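You operate a simulated robot arm through the tools that you are given. There is no shell and no other tool. Be economical: measure what you need, move in short steps, check, and stop when the job is done.

You are at the controls of a simulated two-armed robot. One attempt, no reset.

Task
Set the orange bracket's sensor with the yellow gauge and tighten the bolt.
Fine: gauge astride the arm, sensor pushed in against it, bracket held still; the gauge ends in the grey tray. Set down upright: yellow setting gauge.

Only the result counts: the job must be done as asked and must still hold three seconds after the hand-in. Knocking over, shifting, dropping, spilling or breaking anything else fails it.

Robot
Two 7-joint arms with two-finger parallel grippers on one trunk, on a base that drives. Base frame: it is fixed to the floor where the robot stands at the start and does not move with it; the origin is under the middle of the robot, x ahead of it, y to its left, z up; the surface under the hand at the start is at about z = 820. Readings come in mm, rad, newtons and seconds.
The left shoulder is at the start at [70, 134, 1126], the right one opposite. With the tool pointing down near the work surface each hand reaches from about 180 to 640 mm from the robot's upright axis, wherever it stands, measured 20 degrees to its own side. Places, roughly: blue sensor bracket (22x6x9 cm) [700, 0, 800]; inside of the grey parts tray [500, 600, 800]; sensor arm [600, -200, 900]; wing bolt [600, -100, 900]. Payload 1.57 kg a hand.
The TCP of each hand is the grasp point between the finger pads, 30 mm short of the fingertips. In the tool frame z runs along the fingers and y along their closing line. The gripper opens to 80 mm. The fingers are 17 mm wide and 12 mm thick; the gripper's body (40 by 82 mm) begins 80 mm behind the TCP.
Orientation is told as [roll, pitch, yaw] about the base's x, y, z axes, in that order, counted from this pose: with the fingers straight down and closing along the base's y, the tool's x points along the base's -x, its y along +y and its z along -z.

Tools
- The arms move only by the tool move_arm. It takes "left_steps", "right_steps" or both (then of equal length, played together; a hand with none holds still); each is a list of rows, each a list of 7 numbers: the shift along the tool's x, y, z in units of 25 mm (1.0 is 25 mm), then the turn, a rotation vector about the tool's x, y, z in units of 8 degrees (1.0 is 8 degrees), then the finger opening in cm, from 0 to 8. In form: [[tx, ty, tz, wx, wy, wz, claw], ...]. A call has 1 to 8 rows; each row shifts and turns the commanded pose from where the row before left it, along the tool's axes as they then stand. A call with a number of a shift or a turn outside -1 to 1 is refused whole. Rows are played at 5 a second. More than 50 mm and 0.15 rad between two rows, or a gripper value outside its range, and nothing of the call is played. Where a pose cannot be reached the arm comes as near as it can. A force on the tool above 40 N (or 10 N above the force at the start of the call, whichever is more), or a blocked arm, ends the call early, and 0.2 s more pass. Each finger travels about 153 mm/s and halts on what it meets, pressing with about 27 N; the grip force reading is that of the motor and also rises with nothing between the fingers. The clock runs only during rows and for 0.2 s after the last one: add rows that do not move to give the fingers time. The reply holds the time, the measured pose of the TCP, the force on the tool along the base axes, the opening and the grip force, in the units named above and with some noise, with the torque about the TCP (base axes, N m) and any sound that the robot's microphone picked up.
- Cameras (640 x 400 px; columns grow to the right, rows downward): "scene" is now at [131.7, 18.6, 1344.6]; the picture's right is [0.23, -0.97, 0.00], its down [-0.64, -0.15, -0.75] and it looks along [0.73, 0.17, -0.66] (base axes); focal length 287 px, centre (320, 200). "left" rides on the left gripper at [72, 7, -122] in its tool frame; the picture's right is [-0.09, 1.00, 0.00], its down [-0.84, -0.08, -0.54] and it looks along [-0.54, -0.05, 0.84] (tool axes); focal length 238 px, centre (320, 200). "right" rides on the right gripper at [72, -7, -122] in its tool frame; the picture's right is [0.09, 1.00, 0.00], its down [-0.84, 0.08, -0.54] and it looks along [-0.54, 0.05, 0.84] (tool axes); focal length 238 px, centre (320, 200). There is no depth. A picture from a camera that has moved, and an enlarged one, comes with that camera's place and axes in the base frame and with its lens.
- camera(camera): a new picture of that camera. It takes no simulated time.
- raise_lower(by): slides the trunk up (or, below 0, down) by that many mm; the arms and the scene camera ride with it, the base frame stays. It gives what a move gives, with no picture.
- drive_base(legs): drives the robot by 1 to 6 legs, each [ahead, left, turn to the left] in mm, mm and rad, along the robot's own axes; the way and the turn of a leg run together, so that a leg with both is an arc; at most 1500 mm and 3.142 rad a leg. The arms and the cameras ride along, it lands a little off, and it stops where it bumps. It gives what a move gives.
- pan_tilt(pan, tilt): turns the head with the scene camera to pan (to the left, within 1.501 rad either way) and tilt (down, from -0.506 to 1.204), counted from straight ahead of the robot. It gives what a move gives.
- enlarge(camera, box): a new picture of the part [left, top, right, bottom] of that camera's present view, enlarged. It takes no simulated time.
- job_done(): hands the job in; it is judged then, once.

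Work in short steps. Places have to be worked out from the pictures, the camera data and where the tool is seen: move nearer, look again, correct. Check each grasp and each placing, and mend what went wrong. You have 120 turns and 108 pictures in all, those below and enlarged ones among them. Open the grippers and draw the arms clear of the work before you hand the job in, unless the task says otherwise; then end with one line.

The tools are called after "Call:" as a command line: name --argument value ..., lists and objects as JSON in quotes. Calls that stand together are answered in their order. move_arm: Moves the arms, as the interface text tells. Its arguments: {"type":"object","properties":{"left_steps":{"type":"array"},"right_steps":{"type":"array"}},"required":[]} The other tools are called the same way: raise_lower (by) slides the trunk up or down; drive_base (legs) drives the base; pan_tilt (pan, tilt) turns the head that bears the scene camera; camera (camera) takes a picture; enlarge (camera, box) takes an enlarged picture of a part of a camera's view; job_done () hands the job in.

At the start:

```text
time: 0.0
left_tool_pos: [499.7, 201.0, 1039.7]
left_tool_rot: [0.001, 0.0, 0.003]
left_ft_force: [-0.1, 0.9, -0.2]
left_moment: [0.01, -0.01, 0.05]
left_width: 80.2
left_gripper_force: 0.0
right_tool_pos: [426.8, -138.4, 1035.3]
right_tool_rot: [-0.001, -0.001, -0.001]
right_ft_force: [0.5, -0.1, 0.1]
right_moment: [0.02, 0.02, 0.01]
right_width: 80.0
right_gripper_force: 0.1
trunk travel left (down, up): [-700.0, 240.0]
robot x, y, heading: [-3.2, -0.1, 0.006]
head pan, tilt: [0.227, 0.717]
```

scene: 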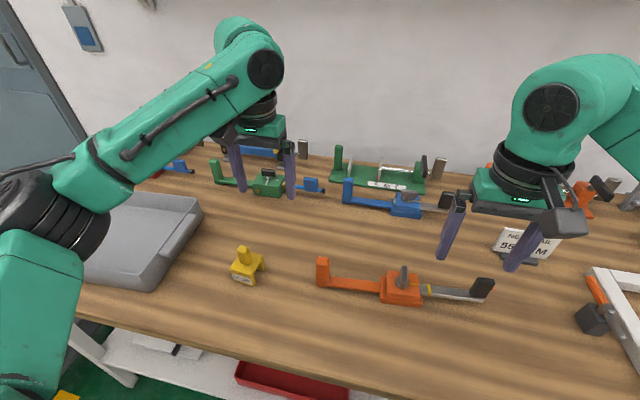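
right: 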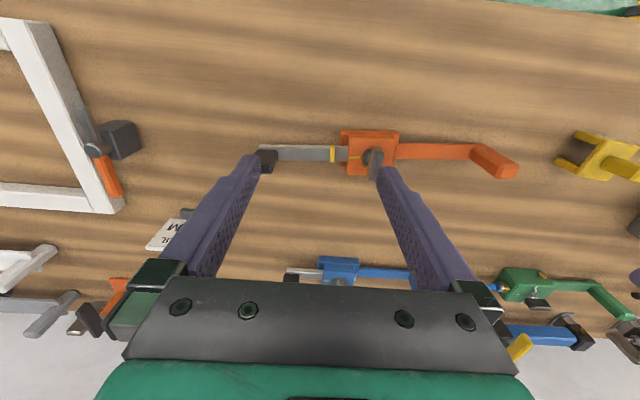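
left: 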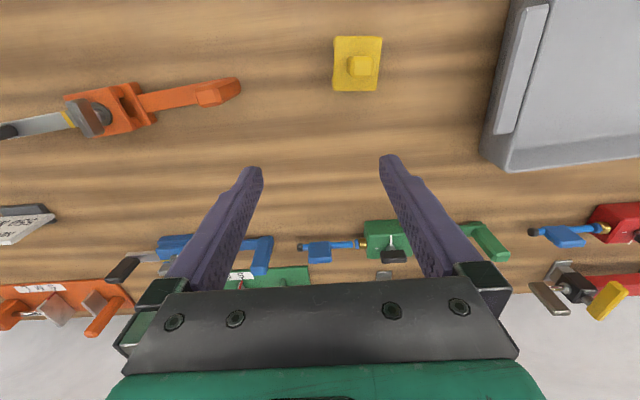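

I'll look closer at the orange bracket, the yellow gauge and the sign before moving.

Call:
enlarge --camera "scene" --box '[300, 230, 510, 330]'

Call:
enlarge --camera "scene" --box '[200, 225, 300, 300]'

Call:
enlarge --camera "right" --box '[240, 100, 640, 220]'

Call:
enlarge --camera "scene" --box '[470, 210, 570, 280]'

```text
3.05 times, centred on (405, 280) of scene
camera zoom: at [131.7, 18.6, 1344.6], right [0.23, -0.97, 0.0], down [-0.64, -0.15, -0.75], along [0.73, 0.17, -0.66], focal length 874 px, centre (61, -44)
```

zoom: 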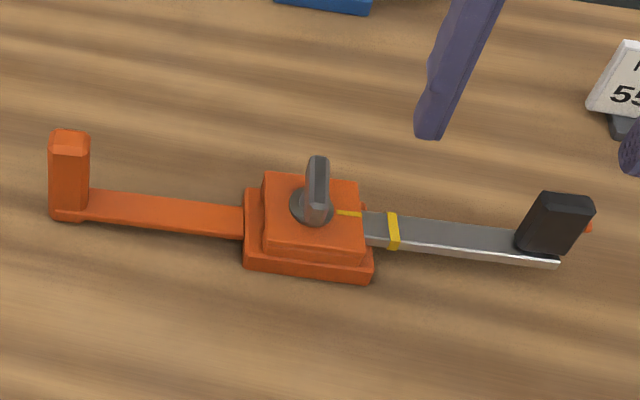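

```text
5.33 times, centred on (250, 262) of scene
camera zoom: at [131.7, 18.6, 1344.6], right [0.23, -0.97, 0.0], down [-0.64, -0.15, -0.75], along [0.73, 0.17, -0.66], focal length 1530 px, centre (693, -133)
```

zoom: 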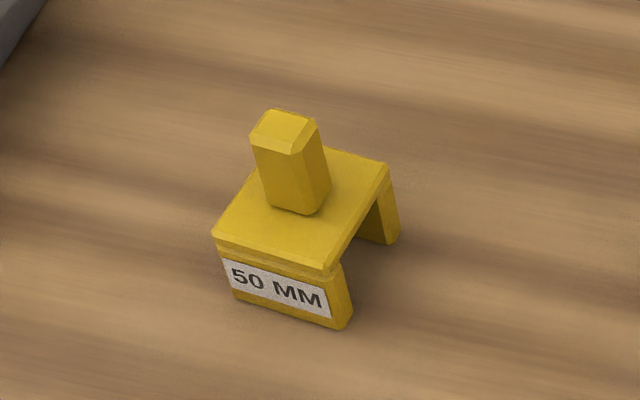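

```text
1.60 times, centred on (440, 160) of right
camera zoom: at [355.3, -145.0, 1155.6], right [-0.09, 1.0, 0.0], down [0.84, 0.08, 0.54], along [0.54, 0.05, -0.84], focal length 381 px, centre (128, 264)
```

zoom: 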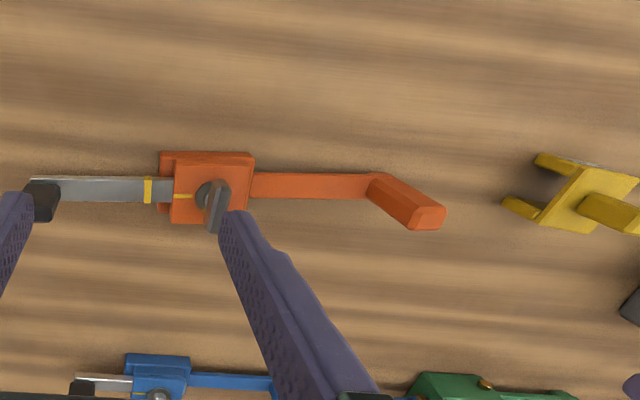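

```text
5.71 times, centred on (520, 245) of scene
camera zoom: at [131.7, 18.6, 1344.6], right [0.23, -0.97, 0.0], down [-0.64, -0.15, -0.75], along [0.73, 0.17, -0.66], focal length 1639 px, centre (-823, -57)
```

zoom: 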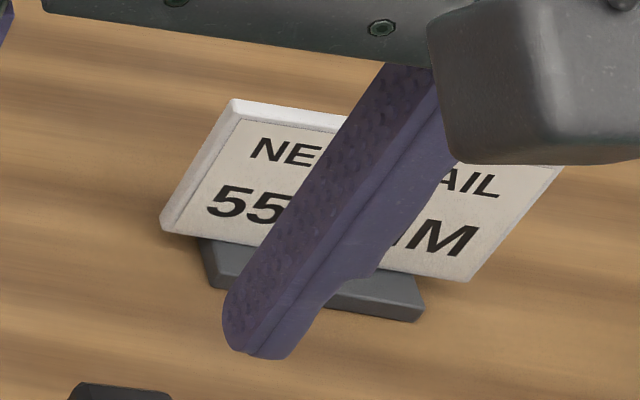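

The bracket lies almost along y: post near (448,82), block near (466,-65), sensor head near (495,-212). The gauge is near (430,245). I'll move the right hand out to the side and turn the left hand so its fingers close across the arm.

Call:
move_arm --left_steps '[[0.5, 0.3, 0, 0, 0, 1, 8], [0.5, 0.3, 0, 0, 0, 1, 8], [0.5, 0, 0, 0, 0, 1, 8], [0, 0, 0, 0, 0, 1, 8], [0, 0, 0, 0, 0, 1, 8], [0, 0, 0, 0, 0, 1, 8], [0, 0, 0, 0, 0, 1, 8], [0, 0, 0, 0, 0, 1, 8]]' --right_steps '[[0, -1, 0, 0, 0, 0, 8], [0, -1, 0, 0, 0, 0, 8], [0, -1, 0, 0, 0, 0, 8], [0, -1, 0, 0, 0, 0, 8], [0, -1, 0, 0, 0, 0, 8], [0, -1, 0, 0, 0, 0, 8], [0, -1, 0, 0, 0, 0, 8], [0, -1, 0, 0, 0, 0, 8]]'

```text
time: 1.8
left_tool_pos: [462.7, 222.7, 1040.3]
left_tool_rot: [0.0, -0.001, -1.116]
left_ft_force: [-1.1, -0.6, -0.5]
left_moment: [0.02, 0.01, -0.01]
left_width: 80.1
left_gripper_force: 0.0
right_tool_pos: [427.1, -339.7, 1035.2]
right_tool_rot: [0.0, 0.001, 0.002]
right_ft_force: [0.0, 0.5, -0.2]
right_moment: [-0.01, 0.01, 0.0]
right_width: 80.2
right_gripper_force: 0.0
trunk travel left (down, up): [-700.0, 240.0]
robot x, y, heading: [-0.5, -1.2, -0.001]
head pan, tilt: [0.227, 0.717]
```

The turn works. I'll take fresh pictures to locate things now that the right hand is out of the way.

Call:
camera --camera "scene"

Call:
camera --camera "left"

Call:
camera --camera "right"

```text
100 pictures are left
camera scene: at [131.4, 17.8, 1344.7], right [0.23, -0.97, 0.0], down [-0.64, -0.15, -0.75], along [0.73, 0.17, -0.66], focal length 287 px, centre (320, 200)
```

scene: 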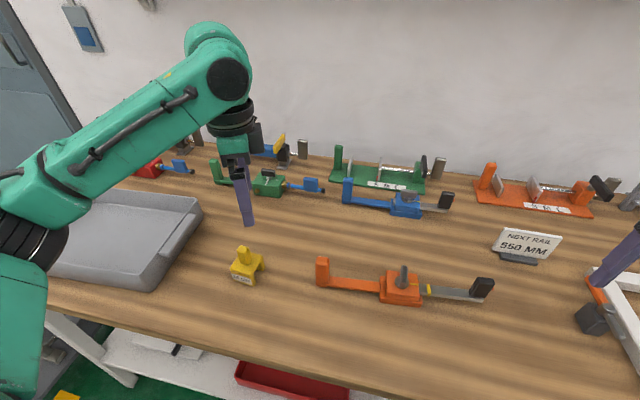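

```text
99 pictures are left
camera left: at [438.8, 290.3, 1162.1], right [0.94, 0.35, 0.0], down [0.3, -0.79, 0.54], along [0.19, -0.51, -0.84], focal length 238 px, centre (320, 200)
```

left: 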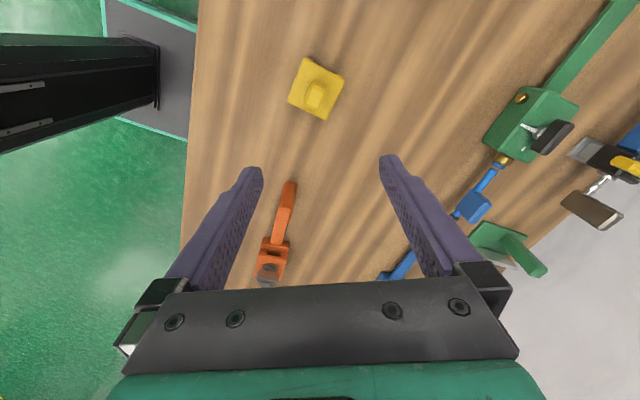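

```text
98 pictures are left
camera right: at [355.8, -345.7, 1155.9], right [-0.09, 1.0, 0.0], down [0.84, 0.08, 0.54], along [0.54, 0.05, -0.84], focal length 238 px, centre (320, 200)
```

right: 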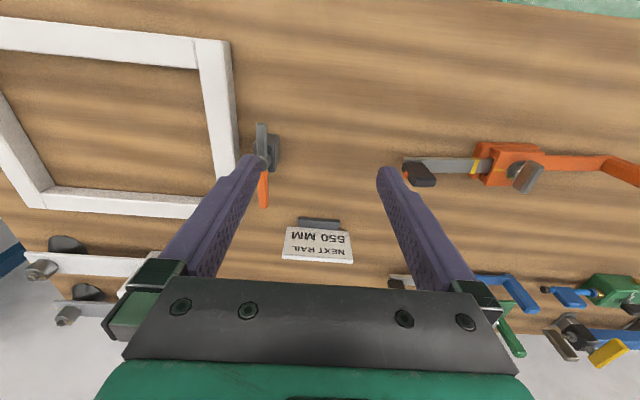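

The sign reads "NEXT RAIL 550 MM", so it has nothing to do with this job. I'll enlarge the example parts at the back and the orange bracket.

Call:
enlarge --camera "scene" --box '[140, 120, 460, 220]'

Call:
enlarge --camera "right" --box '[390, 130, 640, 215]'

Call:
enlarge --camera "left" --box '[265, 40, 365, 140]'

```text
2.00 times, centred on (300, 170) of scene
camera zoom: at [131.4, 17.8, 1344.7], right [0.23, -0.97, 0.0], down [-0.64, -0.15, -0.75], along [0.73, 0.17, -0.66], focal length 574 px, centre (360, 260)
```

zoom: 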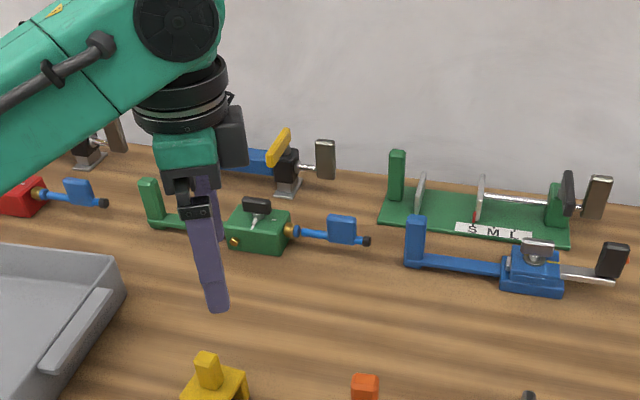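

```text
2.56 times, centred on (515, 172) of right
camera zoom: at [355.8, -345.7, 1155.9], right [-0.09, 1.0, 0.0], down [0.84, 0.08, 0.54], along [0.54, 0.05, -0.84], focal length 610 px, centre (-179, 270)
```

zoom: 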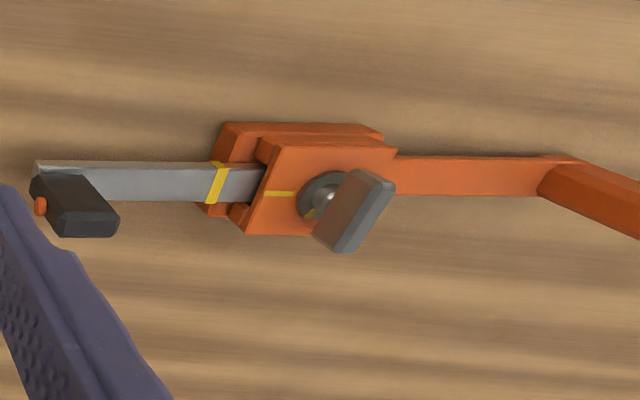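

```text
4.00 times, centred on (315, 90) of left
camera zoom: at [438.8, 290.3, 1162.1], right [0.94, 0.35, 0.0], down [0.3, -0.79, 0.54], along [0.19, -0.51, -0.84], focal length 953 px, centre (340, 640)
```

zoom: 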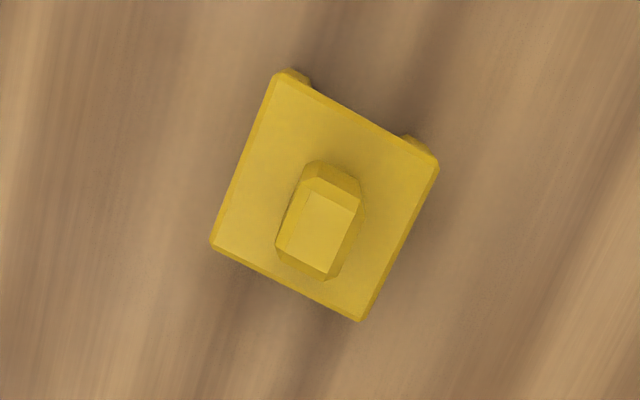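

The gauge centre comes out near (449,245), plate top z≈860 and knob top z≈895, with its channel along y (about 6° off). I'll finish the turn, centre over the knob and come down to about z 960 to check.

Call:
move_arm --left_steps '[[0, 0, 0, 0, 0, 1, 8], [0, 0, 0, 0, 0, 1, 8], [0, 0, 0, 0, 0, 1, 8], [0, 0, 0, 0, 0, 1, 8], [0.83, -0.64, 0, 0, 0, 0, 8], [0, 0, 1, 0, 0, 0, 8], [0, 0, 1, 0, 0, 0, 8], [0, 0, 0, 0, 0, 0, 8]]'

Call:
camera --camera "left"

Call:
enlarge --camera "scene" --box '[200, 200, 300, 300]'

```text
time: 3.6
left_tool_pos: [449.8, 245.3, 992.5]
left_tool_rot: [0.001, -0.003, -1.674]
left_ft_force: [-0.4, -0.9, 0.3]
left_moment: [0.01, 0.01, -0.03]
left_width: 80.1
left_gripper_force: 0.2
right_tool_pos: [427.2, -338.6, 1035.7]
right_tool_rot: [0.001, -0.001, 0.0]
right_ft_force: [0.5, 0.8, 0.1]
right_moment: [0.0, -0.03, -0.03]
right_width: 80.2
right_gripper_force: 0.0
trunk travel left (down, up): [-700.0, 240.0]
robot x, y, heading: [-1.5, -0.6, -0.003]
head pan, tilt: [0.227, 0.717]
```

```text
94 pictures are left
camera left: at [464.3, 316.8, 1113.5], right [0.98, -0.19, 0.0], down [-0.16, -0.82, 0.54], along [-0.11, -0.53, -0.84], focal length 238 px, centre (320, 200)
```

left: 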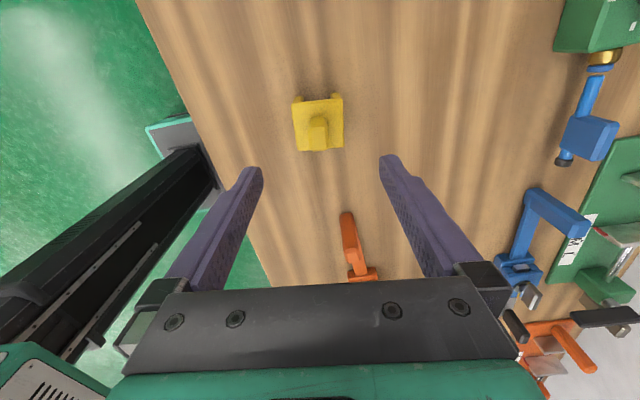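

```text
4.00 times, centred on (250, 250) of scene
camera zoom: at [131.0, 18.8, 1344.7], right [0.23, -0.97, 0.0], down [-0.64, -0.15, -0.75], along [0.73, 0.17, -0.66], focal length 1147 px, centre (600, 0)
```

zoom: 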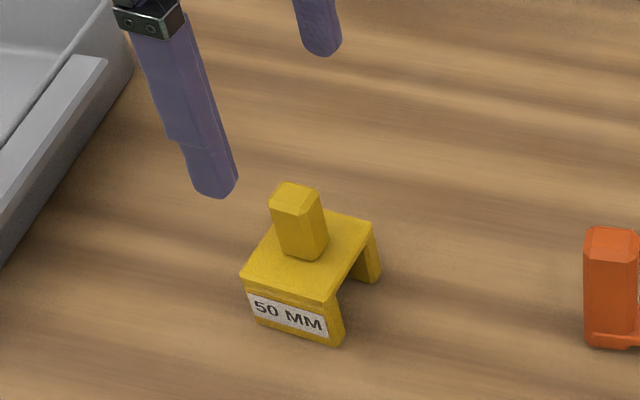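

The estimates from both cameras agree: knob at about (449,246), with the hand centred over it. I'll descend to TCP z≈897, then check before closing.

Call:
move_arm --left_steps '[[0, 0, 1, 0, 0, 0, 8], [0, 0, 1, 0, 0, 0, 8], [0, 0, 1, 0, 0, 0, 8], [0, 0, 0.8, 0, 0, 0, 8], [0, 0, 0, 0, 0, 0, 8]]'

Call:
camera --camera "left"

Call:
enlarge --camera "scene" --box '[200, 200, 300, 300]'

```text
time: 4.8
left_tool_pos: [449.8, 244.6, 896.2]
left_tool_rot: [0.0, -0.001, -1.674]
left_ft_force: [-0.1, -0.5, -1.0]
left_moment: [-0.02, -0.01, 0.02]
left_width: 80.0
left_gripper_force: 0.2
right_tool_pos: [428.0, -338.5, 1034.7]
right_tool_rot: [0.0, 0.0, 0.001]
right_ft_force: [1.0, -0.3, 0.3]
right_moment: [0.01, 0.02, 0.01]
right_width: 80.0
right_gripper_force: 0.1
trunk travel left (down, up): [-700.0, 240.0]
robot x, y, heading: [3.1, 1.2, 0.001]
head pan, tilt: [0.227, 0.717]
```

```text
92 pictures are left
camera left: at [463.8, 315.6, 1017.6], right [0.98, -0.19, 0.0], down [-0.16, -0.82, 0.54], along [-0.11, -0.53, -0.84], focal length 238 px, centre (320, 200)
```

left: 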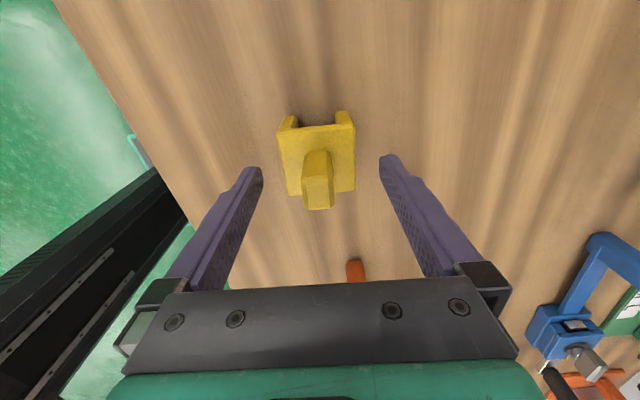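

```text
4.00 times, centred on (250, 250) of scene
camera zoom: at [131.5, 18.5, 1344.7], right [0.23, -0.97, 0.0], down [-0.64, -0.15, -0.75], along [0.73, 0.17, -0.66], focal length 1147 px, centre (600, 0)
```

zoom: 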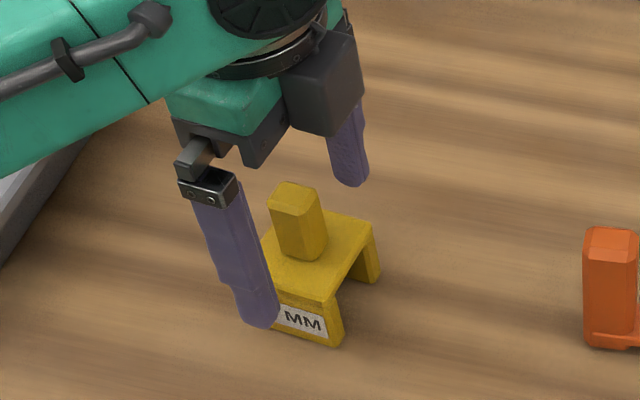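

The knob is between the fingers and the tips sit just above the plate. I'll close on it.

Call:
move_arm --left_steps '[[0, 0, 0, 0, 0, 0, 4], [0, 0, 0, 0, 0, 0, 2.5], [0, 0, 0, 0, 0, 0, 0], [0, 0, 0, 0, 0, 0, 0], [0, 0, 0, 0, 0, 0, 0]]'

Call:
enlarge --camera "left" --box '[220, 80, 420, 240]'

```text
time: 6.0
left_tool_pos: [448.6, 244.6, 895.6]
left_tool_rot: [0.0, 0.0, -1.674]
left_ft_force: [0.0, -1.0, -0.3]
left_moment: [-0.03, -0.03, -0.04]
left_width: 17.7
left_gripper_force: 27.1
right_tool_pos: [428.3, -338.2, 1035.9]
right_tool_rot: [0.0, -0.001, 0.0]
right_ft_force: [0.4, 0.0, -0.1]
right_moment: [0.01, -0.03, 0.02]
right_width: 79.9
right_gripper_force: 0.0
trunk travel left (down, up): [-700.0, 240.0]
robot x, y, heading: [0.0, -2.1, -0.0]
head pan, tilt: [0.227, 0.717]
```

```text
2.50 times, centred on (320, 160) of left
camera zoom: at [463.8, 315.7, 1017.7], right [0.98, -0.19, 0.0], down [-0.16, -0.82, 0.54], along [-0.11, -0.53, -0.84], focal length 596 px, centre (320, 300)
```

zoom: 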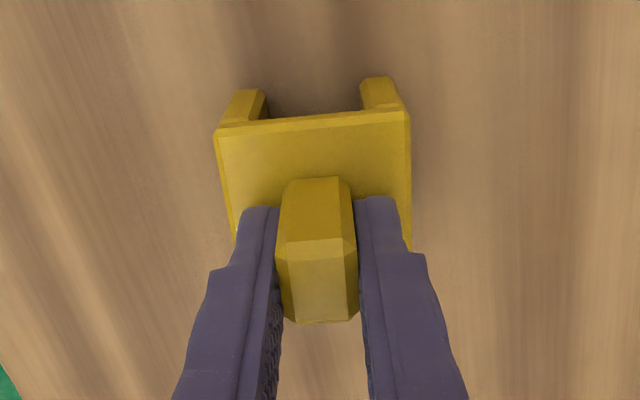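

The knob is gripped at 17.7 mm. I'll lift clear of the bolt and post (tops about z 913) and turn the gauge about 15° to match the bracket's direction.

Call:
move_arm --left_steps '[[0, 0, -1, 0, 0, 0, 0], [0, 0, -1, 0, 0, 0, 0], [0, 0, -1, 0, 0, 0, 0], [0, 0, -1, 0, 0, 0, 0], [0, 0, -0.8, 0, 0, 0, 0], [0, 0, 0, 0, 0, -0.9, 0], [0, 0, 0, 0, 0, -0.9, 0], [0, 0, 0, 0, 0, 0, 0]]'

Call:
enlarge --camera "right" --box '[390, 120, 560, 220]'

Call:
enlarge --camera "scene" --box '[365, 250, 515, 330]'

```text
time: 7.8
left_tool_pos: [449.5, 244.2, 1014.5]
left_tool_rot: [0.001, 0.0, -1.42]
left_ft_force: [0.1, -1.2, 1.0]
left_moment: [-0.05, -0.01, 0.0]
left_width: 0.1
left_gripper_force: 21.1
right_tool_pos: [428.9, -338.9, 1035.7]
right_tool_rot: [-0.001, 0.0, 0.001]
right_ft_force: [-0.5, 0.1, 0.7]
right_moment: [-0.03, 0.01, -0.01]
right_width: 79.7
right_gripper_force: 0.1
trunk travel left (down, up): [-700.0, 240.0]
robot x, y, heading: [-2.5, -0.2, 0.002]
head pan, tilt: [0.227, 0.717]
```

```text
3.76 times, centred on (475, 170) of right
camera zoom: at [355.9, -344.8, 1156.1], right [-0.09, 1.0, 0.0], down [0.84, 0.08, 0.54], along [0.54, 0.05, -0.84], focal length 897 px, centre (-264, 313)
```

zoom: 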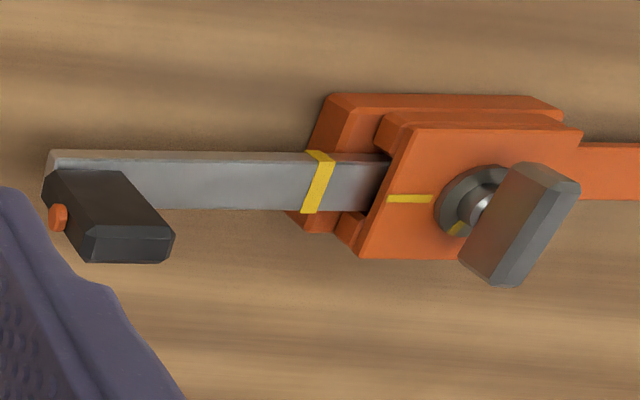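

```text
4.27 times, centred on (440, 290) of scene
camera zoom: at [131.6, 18.6, 1344.6], right [0.23, -0.97, 0.0], down [-0.64, -0.15, -0.75], along [0.73, 0.17, -0.66], focal length 1224 px, centre (-192, -184)
```

zoom: 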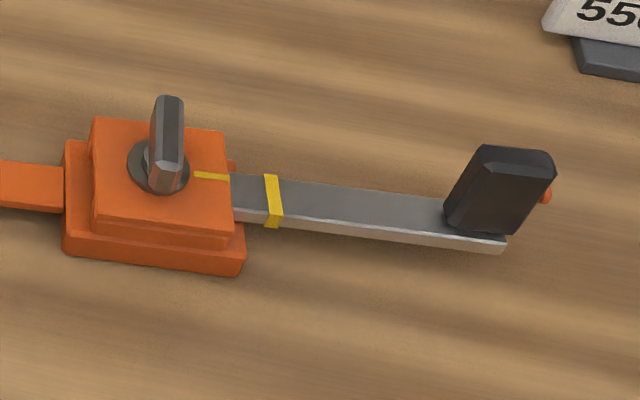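

The left opening reads 0.1, so the gauge slipped out. I'll look at how it ended up.

Call:
camera --camera "left"

Call:
enlarge --camera "scene" --box '[200, 180, 320, 300]'

```text
87 pictures are left
camera left: at [446.3, 317.3, 1137.1], right [1.0, 0.06, 0.0], down [0.05, -0.84, 0.54], along [0.03, -0.54, -0.84], focal length 238 px, centre (320, 200)
```

left: 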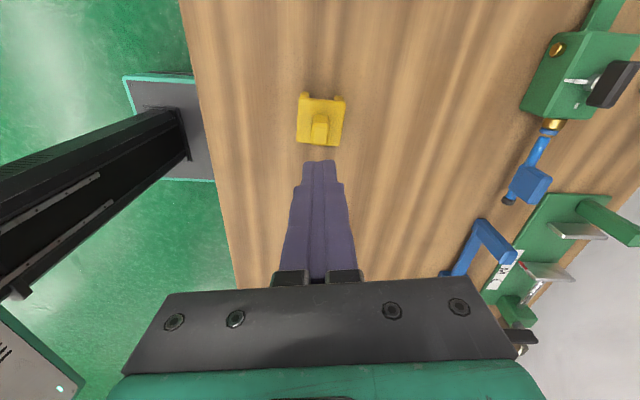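

```text
3.33 times, centred on (260, 240) of scene
camera zoom: at [131.6, 18.6, 1344.6], right [0.23, -0.97, 0.0], down [-0.64, -0.15, -0.75], along [0.73, 0.17, -0.66], focal length 956 px, centre (520, 67)
```

zoom: 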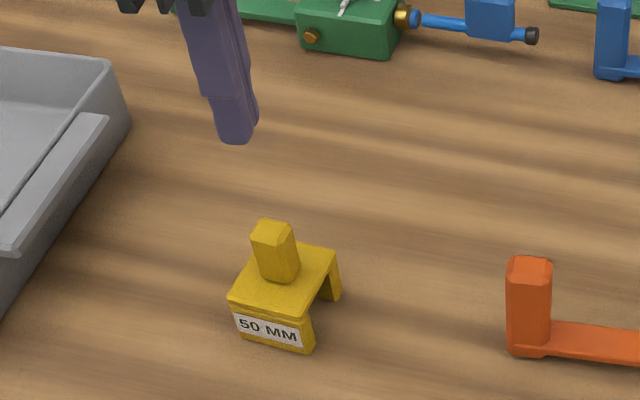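

The gauge is still standing at about (450,245), so the fingers slid up off the knob. I'll go back, grip a little lower, let it settle and lift slowly in small steps.

Call:
move_arm --left_steps '[[0, 0, 0, 0, 0, 0.9, 6], [0, 0, 0, 0, 0, 0.9, 6], [0, 0, 1, 0, 0, 0, 6], [0, 0, 1, 0, 0, 0, 6], [0, 0, 1, 0, 0, 0, 6], [0, 0, 1, 0, 0, 0, 6], [0, 0, 0.7, 0, 0, 0, 6], [0, 0, 0, 0, 0, 0, 6]]'

Call:
enlarge --camera "left" --box '[220, 80, 420, 240]'

```text
time: 9.6
left_tool_pos: [448.9, 246.0, 898.6]
left_tool_rot: [-0.001, 0.001, -1.674]
left_ft_force: [0.8, 0.0, 0.1]
left_moment: [0.0, -0.02, 0.0]
left_width: 60.1
left_gripper_force: 0.1
right_tool_pos: [428.9, -338.6, 1034.4]
right_tool_rot: [0.0, 0.0, 0.0]
right_ft_force: [0.7, -0.5, 0.4]
right_moment: [0.0, -0.02, 0.01]
right_width: 80.1
right_gripper_force: 0.0
trunk travel left (down, up): [-700.0, 240.0]
robot x, y, heading: [-1.9, 0.9, 0.002]
head pan, tilt: [0.227, 0.717]
```

```text
2.50 times, centred on (320, 160) of left
camera zoom: at [463.4, 316.9, 1020.2], right [0.98, -0.19, 0.0], down [-0.16, -0.82, 0.54], along [-0.11, -0.53, -0.84], focal length 596 px, centre (320, 300)
```

zoom: 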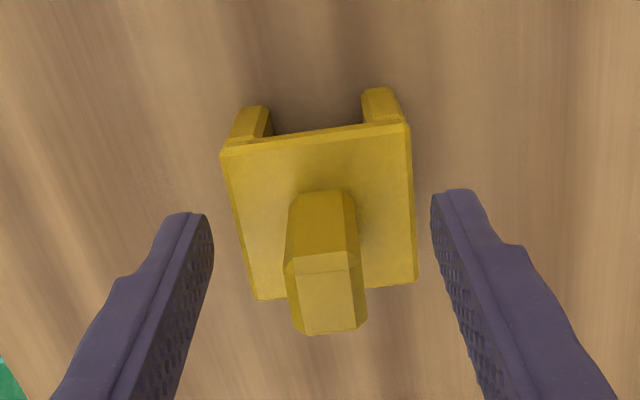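

The gauge is now turned about 4–5° from the hand. I'll turn to match, go about 6 mm lower and grip.

Call:
move_arm --left_steps '[[0, 0, 0.14, 0, 0, -0.55, 6], [0, 0, 0.14, 0, 0, 0, 6], [0, 0, 0, 0, 0, 0, 3], [0, 0, 0, 0, 0, 0, 0], [0, 0, 0, 0, 0, 0, 0], [0, 0, 0, 0, 0, 0, 0], [0, 0, 0, 0, 0, 0, 0], [0, 0, 0, 0, 0, 0, 0]]'

Call:
enlarge --camera "left" --box '[220, 80, 420, 240]'

```text
time: 11.4
left_tool_pos: [450.3, 245.0, 889.5]
left_tool_rot: [0.0, -0.001, -1.597]
left_ft_force: [0.4, 0.7, 1.5]
left_moment: [0.02, 0.06, -0.04]
left_width: 51.2
left_gripper_force: 26.6
right_tool_pos: [426.7, -338.6, 1035.3]
right_tool_rot: [0.0, 0.002, 0.0]
right_ft_force: [-0.5, -1.0, 0.0]
right_moment: [0.0, 0.03, 0.03]
right_width: 80.0
right_gripper_force: 0.1
trunk travel left (down, up): [-700.0, 240.0]
robot x, y, heading: [2.2, -0.9, 0.003]
head pan, tilt: [0.227, 0.717]
```

```text
2.50 times, centred on (320, 160) of left
camera zoom: at [458.4, 317.8, 1012.1], right [0.99, -0.12, 0.0], down [-0.1, -0.83, 0.54], along [-0.06, -0.54, -0.84], focal length 596 px, centre (320, 300)
```

zoom: 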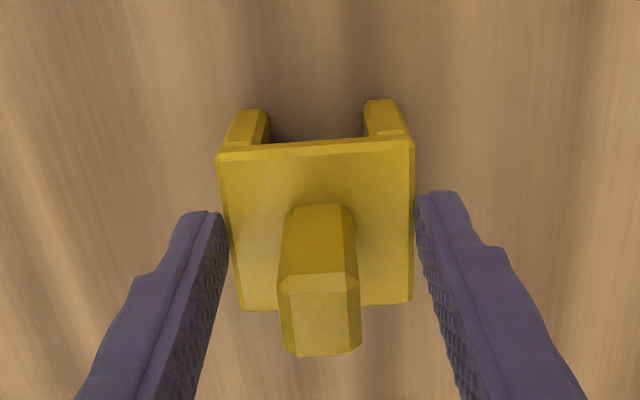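

The fingers closed on the plate's sides (51 mm), so the tips are now just below the plate top. Gripping the body across both legs is deeper and more secure, so I'll open, lower to about z 868 and grip there.

Call:
move_arm --left_steps '[[0, 0, 0, 0, 0, 0, 6.5], [0, 0, 0, 0, 0, 0, 6.5], [0, 0, 0.5, 0, 0, 0, 6.5], [0, 0, 0.4, 0, 0, 0, 6.5], [0, 0, 0, 0, 0, 0, 6.5], [0, 0, 0, 0, 0, 0, 0], [0, 0, 0, 0, 0, 0, 0], [0, 0, 0, 0, 0, 0, 0]]'

Call:
move_arm --left_steps '[[0, 0, -0.3, 0, 0, 0, 0], [0, 0, -0.3, 0, 0, 0, 0], [0, 0, 0, 0, 0, 0, 0]]'

Call:
camera --camera "left"

Call:
enlarge --camera "scene" --box '[200, 200, 300, 300]'

```text
time: 13.2
left_tool_pos: [450.7, 244.7, 867.8]
left_tool_rot: [0.001, 0.002, -1.598]
left_ft_force: [0.9, 0.4, 0.7]
left_moment: [0.05, -0.04, -0.04]
left_width: 51.5
left_gripper_force: 27.1
right_tool_pos: [427.3, -338.2, 1034.3]
right_tool_rot: [0.0, 0.001, 0.0]
right_ft_force: [-0.6, 0.2, -0.2]
right_moment: [-0.05, -0.02, -0.02]
right_width: 80.0
right_gripper_force: 0.1
trunk travel left (down, up): [-700.0, 240.0]
robot x, y, heading: [-1.4, -1.4, -0.002]
head pan, tilt: [0.227, 0.717]
```

```text
time: 14.0
left_tool_pos: [452.1, 245.1, 882.6]
left_tool_rot: [-0.001, -0.002, -1.598]
left_ft_force: [0.3, 0.2, -1.3]
left_moment: [-0.01, -0.01, -0.03]
left_width: 51.5
left_gripper_force: 26.9
right_tool_pos: [429.0, -339.5, 1035.2]
right_tool_rot: [0.0, 0.001, -0.001]
right_ft_force: [0.7, 0.3, -0.4]
right_moment: [0.0, 0.0, -0.01]
right_width: 80.0
right_gripper_force: 0.1
trunk travel left (down, up): [-700.0, 240.0]
robot x, y, heading: [-3.1, 0.7, -0.005]
head pan, tilt: [0.227, 0.717]
```

```text
83 pictures are left
camera left: at [460.1, 317.4, 1004.6], right [0.99, -0.12, 0.0], down [-0.1, -0.83, 0.54], along [-0.07, -0.54, -0.84], focal length 238 px, centre (320, 200)
```

left: 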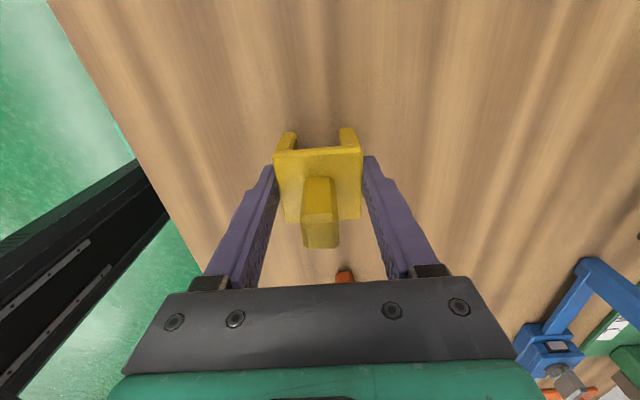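

```text
4.00 times, centred on (250, 250) of scene
camera zoom: at [131.9, 18.8, 1344.6], right [0.23, -0.97, 0.0], down [-0.64, -0.15, -0.75], along [0.73, 0.17, -0.66], focal length 1147 px, centre (600, 0)
```

zoom: 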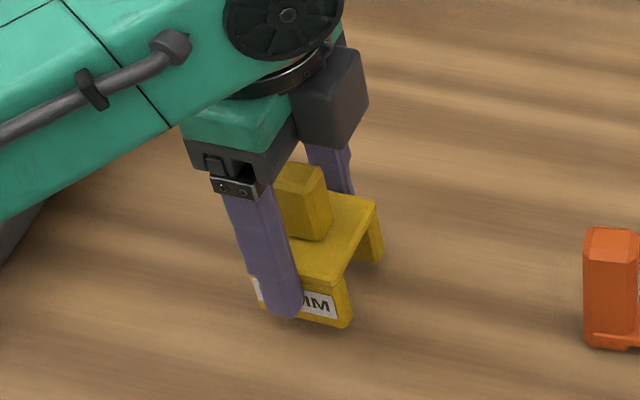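

The gauge came up with the hand at 51.5 mm. I'll lift on at moderate speed and check that it holds.

Call:
move_arm --left_steps '[[0, 0, -0.5, 0, 0, 0, 0], [0, 0, -0.6, 0, 0, 0, 0], [0, 0, -0.6, 0, 0, 0, 0], [0, 0, -0.6, 0, 0, 0, 0], [0, 0, -0.6, 0, 0, 0, 0], [0, 0, -0.6, 0, 0, 0, 0], [0, 0, -0.6, 0, 0, 0, 0], [0, 0, -0.6, 0, 0, 0, 0]]'

Call:
enlarge --camera "left" --box '[200, 80, 440, 280]'

```text
time: 15.8
left_tool_pos: [449.1, 245.3, 1001.9]
left_tool_rot: [0.0, 0.0, -1.597]
left_ft_force: [0.0, 0.3, -0.9]
left_moment: [0.01, -0.03, 0.0]
left_width: 51.4
left_gripper_force: 26.8
right_tool_pos: [428.2, -338.3, 1034.7]
right_tool_rot: [-0.001, 0.0, 0.0]
right_ft_force: [0.0, 0.6, -0.3]
right_moment: [-0.02, 0.0, 0.01]
right_width: 79.9
right_gripper_force: 0.1
trunk travel left (down, up): [-700.0, 240.0]
robot x, y, heading: [0.2, 3.7, 0.001]
head pan, tilt: [0.227, 0.717]
```

```text
2.00 times, centred on (320, 180) of left
camera zoom: at [459.1, 318.0, 1123.5], right [0.99, -0.12, 0.0], down [-0.1, -0.83, 0.54], along [-0.06, -0.54, -0.84], focal length 477 px, centre (320, 240)
```

zoom: 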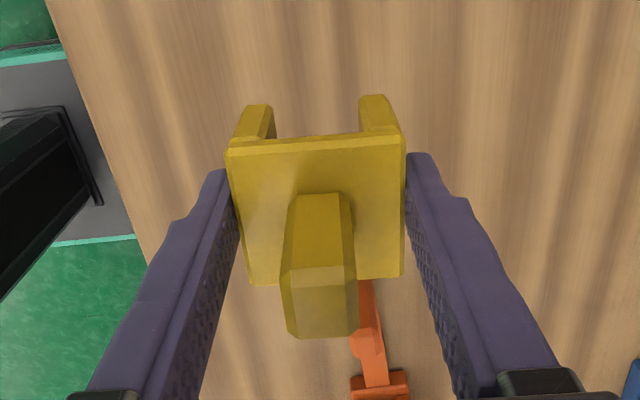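

The gauge is held firmly. The bar runs about 6.4° off y with its top at z≈848; the free gap lies between the block face (y≈-100) and the sensor head (y≈-193). I'll turn to match and carry the gauge high over to around (478,-134).

Call:
move_arm --left_steps '[[0, 0, 0, 0, 0, -0.99, 0], [-1, -0.53, 0, 0, 0, 0, 0], [-1, 0, 0, 0, 0, 0, 0], [-1, 0, 0, 0, 0, 0, 0], [-1, 0, 0, 0, 0, 0, 0], [-1, 0, 0, 0, 0, 0, 0], [-1, 0, 0, 0, 0, 0, 0], [-1, 0, 0, 0, 0, 0, 0]]' --right_steps '[[0, -0.5, 0, 0, 0, 0, 8], [0, -0.5, 0, 0, 0, 0, 8], [0, -0.5, 0, 0, 0, 0, 8], [0, -0.5, 0, 0, 0, 0, 8], [0, 0, 0, 0, 0, 0, 8], [0, 0, 0, 0, 0, 0, 8], [0, 0, 0, 0, 0, 0, 8], [0, 0, 0, 0, 0, 0, 8]]'

Call:
camera --camera "scene"

```text
time: 17.6
left_tool_pos: [458.4, 67.1, 1001.1]
left_tool_rot: [0.0, 0.001, -1.457]
left_ft_force: [-0.9, 0.2, -1.5]
left_moment: [-0.02, 0.01, 0.0]
left_width: 51.6
left_gripper_force: 26.7
right_tool_pos: [428.1, -366.3, 1034.2]
right_tool_rot: [0.003, 0.0, 0.001]
right_ft_force: [0.5, 0.0, -0.5]
right_moment: [-0.01, -0.01, 0.01]
right_width: 80.1
right_gripper_force: 0.0
right hand out of reach, approached as far as the arm can: row 3, 4
trunk travel left (down, up): [-700.0, 240.0]
robot x, y, heading: [-2.8, -2.5, 0.001]
head pan, tilt: [0.227, 0.717]
```

```text
80 pictures are left
camera scene: at [132.1, 17.2, 1344.6], right [0.23, -0.97, 0.0], down [-0.64, -0.15, -0.75], along [0.73, 0.17, -0.66], focal length 287 px, centre (320, 200)
```

scene: 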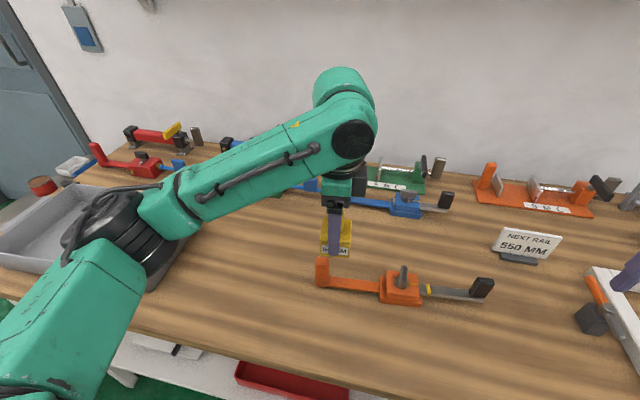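

On track. I'll carry it the rest of the way at this height.

Call:
move_arm --left_steps '[[-1, 0, 0, 0, 0, 0, 0], [-1, 0, 0, 0, 0, 0, 0], [-1, 0, 0, 0, 0, 0, 0], [-1, 0, 0, 0, 0, 0, 0], [-1, 0, 0, 0, 0, 0, 0], [-1, 0, 0, 0, 0, 0, 0], [-1, 0, 0, 0, 0, 0, 0], [-1, 0, 0, 0, 0, 0, 0]]'

Call:
camera --camera "scene"

Call:
camera --camera "right"

Call:
camera --camera "left"

```text
time: 19.4
left_tool_pos: [478.6, -131.4, 999.1]
left_tool_rot: [0.001, 0.003, -1.46]
left_ft_force: [0.5, 0.4, -1.5]
left_moment: [0.0, 0.0, -0.01]
left_width: 51.4
left_gripper_force: 27.5
right_tool_pos: [426.3, -365.2, 1033.1]
right_tool_rot: [0.001, -0.001, 0.0]
right_ft_force: [0.2, 0.5, -0.2]
right_moment: [-0.02, 0.01, -0.03]
right_width: 80.1
right_gripper_force: 0.0
trunk travel left (down, up): [-700.0, 240.0]
robot x, y, heading: [1.7, -0.1, -0.0]
head pan, tilt: [0.227, 0.717]
```

```text
79 pictures are left
camera scene: at [131.4, 16.6, 1344.7], right [0.23, -0.97, 0.0], down [-0.64, -0.15, -0.75], along [0.73, 0.17, -0.66], focal length 287 px, centre (320, 200)
```

scene: 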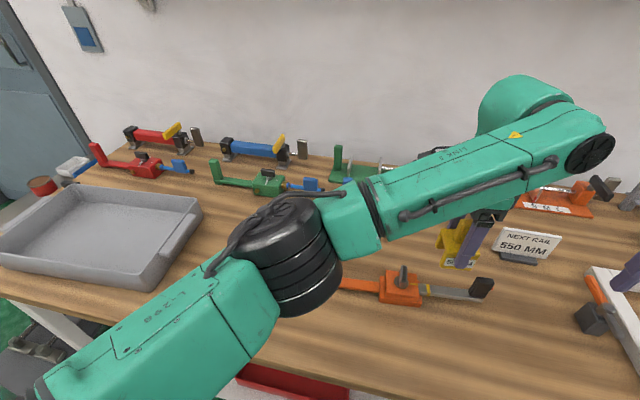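

```text
78 pictures are left
camera right: at [355.0, -371.7, 1154.8], right [-0.09, 1.0, 0.0], down [0.84, 0.08, 0.54], along [0.54, 0.05, -0.84], focal length 238 px, centre (320, 200)
```

right: 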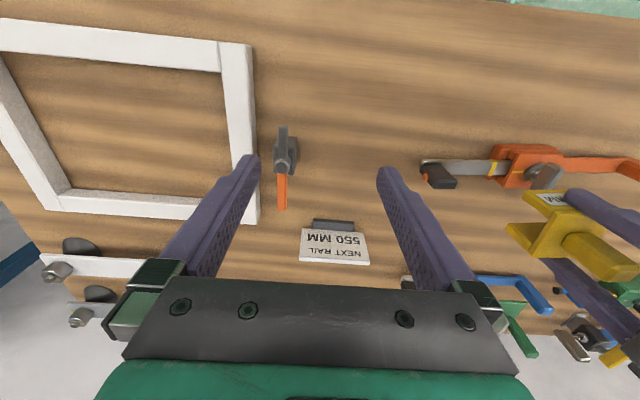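

```text
77 pictures are left
camera left: at [477.1, -58.0, 1121.9], right [1.0, 0.02, 0.0], down [0.02, -0.84, 0.54], along [0.01, -0.54, -0.84], focal length 238 px, centre (320, 200)
```

left: 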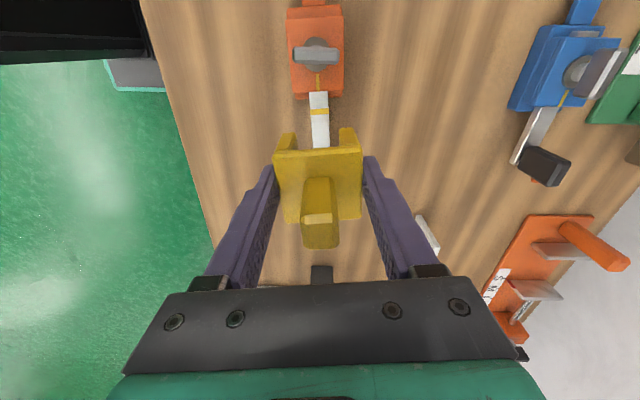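

The left view shows the gauge lined up over the bar, but its front face would just touch the block base. I'll back off 9 mm toward the sensor head and descend until the legs are just above the bar.

Call:
move_arm --left_steps '[[-0.36, 0, 0, 0, 0, 0, 0], [0, 0, 1, 0, 0, 0, 0], [0, 0, 1, 0, 0, 0, 0], [0, 0, 1, 0, 0, 0, 0], [0, 0, 0.7, 0, 0, 0, 0], [0, 0, 0, 0, 0, 0, 0]]'

Call:
camera --camera "left"

Call:
enlarge --camera "right" --box '[400, 120, 640, 270]'

Call:
enlarge --camera "scene" --box '[360, 220, 520, 320]'

```text
time: 20.8
left_tool_pos: [480.0, -138.3, 907.9]
left_tool_rot: [0.0, 0.0, -1.458]
left_ft_force: [-0.3, -0.2, -1.9]
left_moment: [-0.02, -0.04, 0.01]
left_width: 51.7
left_gripper_force: 27.0
right_tool_pos: [426.5, -364.7, 1034.5]
right_tool_rot: [-0.002, 0.001, -0.002]
right_ft_force: [0.0, 0.0, 0.2]
right_moment: [-0.03, 0.03, 0.03]
right_width: 79.9
right_gripper_force: 0.0
trunk travel left (down, up): [-700.0, 240.0]
robot x, y, heading: [-2.0, 1.4, 0.005]
head pan, tilt: [0.227, 0.717]
```

```text
76 pictures are left
camera left: at [479.3, -65.3, 1030.3], right [1.0, 0.02, 0.0], down [0.02, -0.84, 0.54], along [0.01, -0.54, -0.84], focal length 238 px, centre (320, 200)
```

left: 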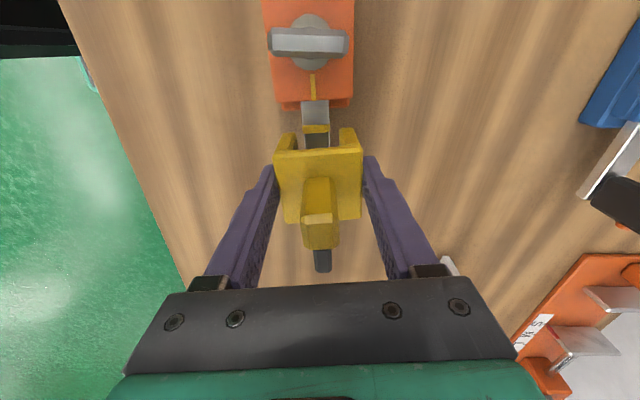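

```text
2.67 times, centred on (520, 195) of right
camera zoom: at [355.2, -370.1, 1155.3], right [-0.09, 1.0, 0.0], down [0.84, 0.08, 0.54], along [0.54, 0.05, -0.84], focal length 636 px, centre (-213, 213)
```

zoom: 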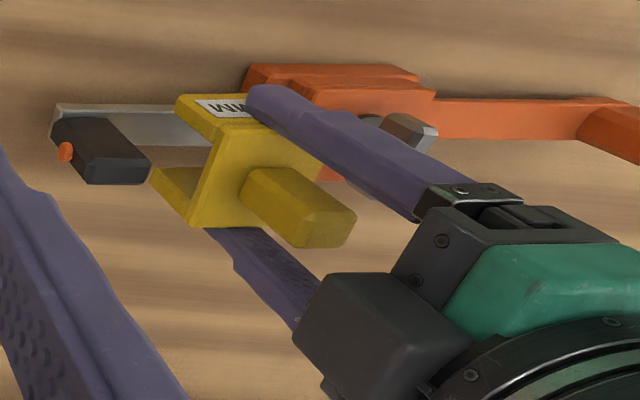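

```text
4.00 times, centred on (440, 270) of scene
camera zoom: at [131.6, 18.4, 1344.6], right [0.23, -0.97, 0.0], down [-0.64, -0.15, -0.75], along [0.73, 0.17, -0.66], focal length 1147 px, centre (-160, -80)
```

zoom: 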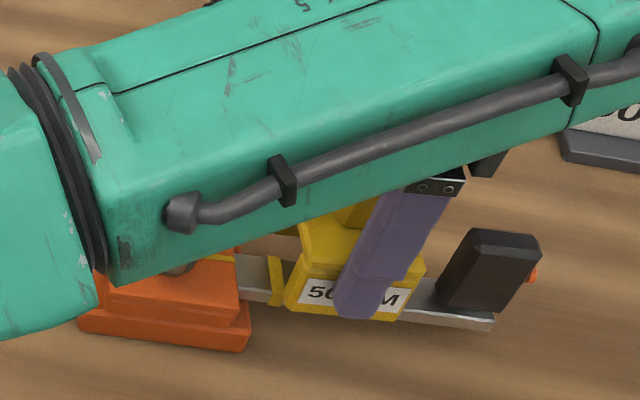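

The bar sits centred between the legs (columns 318 against 319). I'll lower the last 39 mm gently.

Call:
move_arm --left_steps '[[0, 0, 0.4, 0, 0, 0, 0], [0, 0, 0.4, 0, 0, 0, 0], [0, 0, 0.4, 0, 0, 0, 0], [0, 0, 0.25, 0, 0, 0, 0], [0, 0, 0, 0, 0, 0, 0]]'

Call:
camera --camera "left"

Call:
enlarge --camera "right" --box '[400, 120, 640, 270]'

```text
time: 22.0
left_tool_pos: [478.5, -137.0, 871.2]
left_tool_rot: [0.001, 0.001, -1.46]
left_ft_force: [0.5, 0.2, -2.2]
left_moment: [0.0, -0.01, -0.01]
left_width: 51.7
left_gripper_force: 27.1
right_tool_pos: [427.5, -363.2, 1034.6]
right_tool_rot: [-0.001, 0.001, 0.0]
right_ft_force: [-0.6, -0.2, -1.2]
right_moment: [0.01, 0.01, 0.0]
right_width: 80.2
right_gripper_force: 0.2
trunk travel left (down, up): [-700.0, 240.0]
robot x, y, heading: [0.2, 0.1, -0.001]
head pan, tilt: [0.227, 0.717]
```

```text
73 pictures are left
camera left: at [477.8, -65.7, 994.0], right [1.0, 0.02, 0.0], down [0.02, -0.84, 0.54], along [0.01, -0.54, -0.84], focal length 238 px, centre (320, 200)
```

left: 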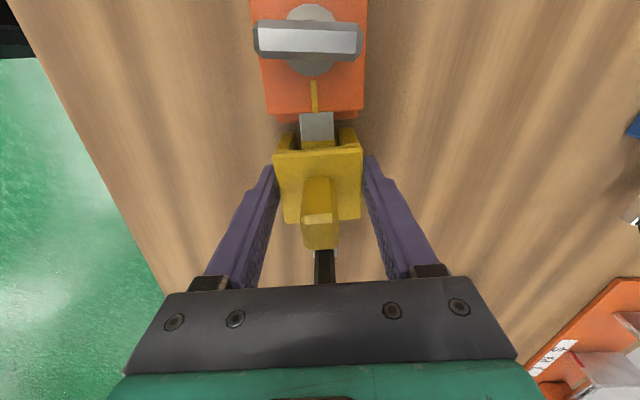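

```text
2.67 times, centred on (520, 195) of right
camera zoom: at [355.3, -370.2, 1155.2], right [-0.09, 1.0, 0.0], down [0.84, 0.08, 0.54], along [0.54, 0.05, -0.84], focal length 636 px, centre (-213, 213)
```

zoom: 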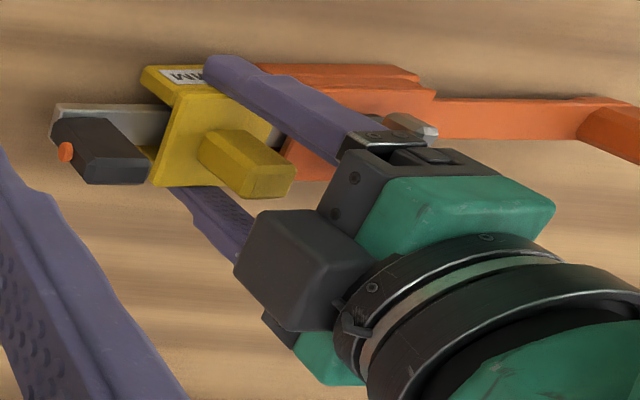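

The gauge is astride the bar with about 3 mm left to go. I'll set it down and release.

Call:
move_arm --left_steps '[[0, 0, 0.1, 0, 0, 0, 0], [0, 0, 0.05, 0, 0, 0, 0], [0, 0, 0, 0, 0, 0, 0]]'

Call:
move_arm --left_steps '[[0, 0, 0, 0, 0, 0, 5.8], [0, 0, 0, 0, 0, 0, 6.5], [0, 0, 0, 0, 0, 0, 6.5], [0, 0, -0.5, 0, 0, 0, 6.5], [0, 0, -0.6, 0, 0, 0, 6.5], [0, 0, -1, 0, 0, 0, 6.5], [0, 0, -1, 0, 0, 0, 6.5], [0, 0, -1, 0, 0, 0, 6.5]]'

Call:
camera --camera "left"

Call:
enlarge --camera "right" --box '[400, 120, 640, 270]'

```text
time: 22.8
left_tool_pos: [479.6, -138.1, 868.2]
left_tool_rot: [-0.001, 0.001, -1.46]
left_ft_force: [-0.7, -0.8, -1.4]
left_moment: [0.01, -0.04, 0.01]
left_width: 51.5
left_gripper_force: 27.5
right_tool_pos: [426.1, -363.7, 1034.7]
right_tool_rot: [0.003, 0.001, -0.001]
right_ft_force: [-0.1, 0.4, 0.1]
right_moment: [0.03, 0.02, 0.01]
right_width: 80.3
right_gripper_force: 0.0
trunk travel left (down, up): [-700.0, 240.0]
robot x, y, heading: [4.0, 3.1, 0.004]
head pan, tilt: [0.227, 0.717]
```

```text
time: 24.6
left_tool_pos: [480.3, -138.2, 971.1]
left_tool_rot: [0.0, -0.001, -1.459]
left_ft_force: [0.0, 0.6, -0.3]
left_moment: [-0.02, 0.0, -0.03]
left_width: 65.0
left_gripper_force: 0.0
right_tool_pos: [428.7, -363.8, 1034.5]
right_tool_rot: [0.0, 0.0, 0.001]
right_ft_force: [-0.3, -0.3, -0.3]
right_moment: [-0.03, 0.03, 0.02]
right_width: 80.0
right_gripper_force: 0.1
trunk travel left (down, up): [-700.0, 240.0]
robot x, y, heading: [-4.3, -1.9, -0.002]
head pan, tilt: [0.227, 0.717]
```

```text
71 pictures are left
camera left: at [478.5, -65.5, 1093.5], right [1.0, 0.02, 0.0], down [0.02, -0.84, 0.54], along [0.01, -0.54, -0.84], focal length 238 px, centre (320, 200)
```

left: 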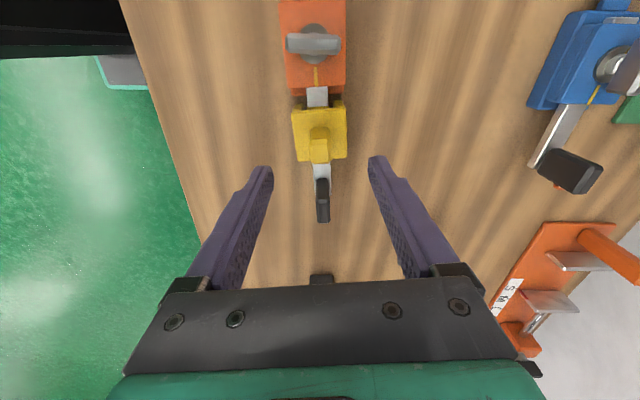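

```text
2.67 times, centred on (520, 195) of right
camera zoom: at [354.8, -370.0, 1155.4], right [-0.09, 1.0, 0.0], down [0.84, 0.08, 0.54], along [0.54, 0.05, -0.84], focal length 636 px, centre (-213, 213)
```

zoom: 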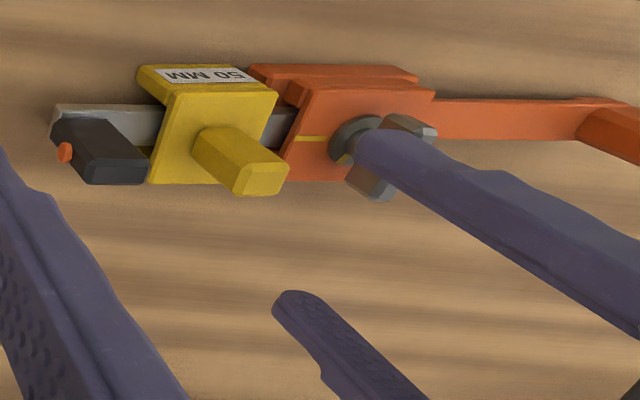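

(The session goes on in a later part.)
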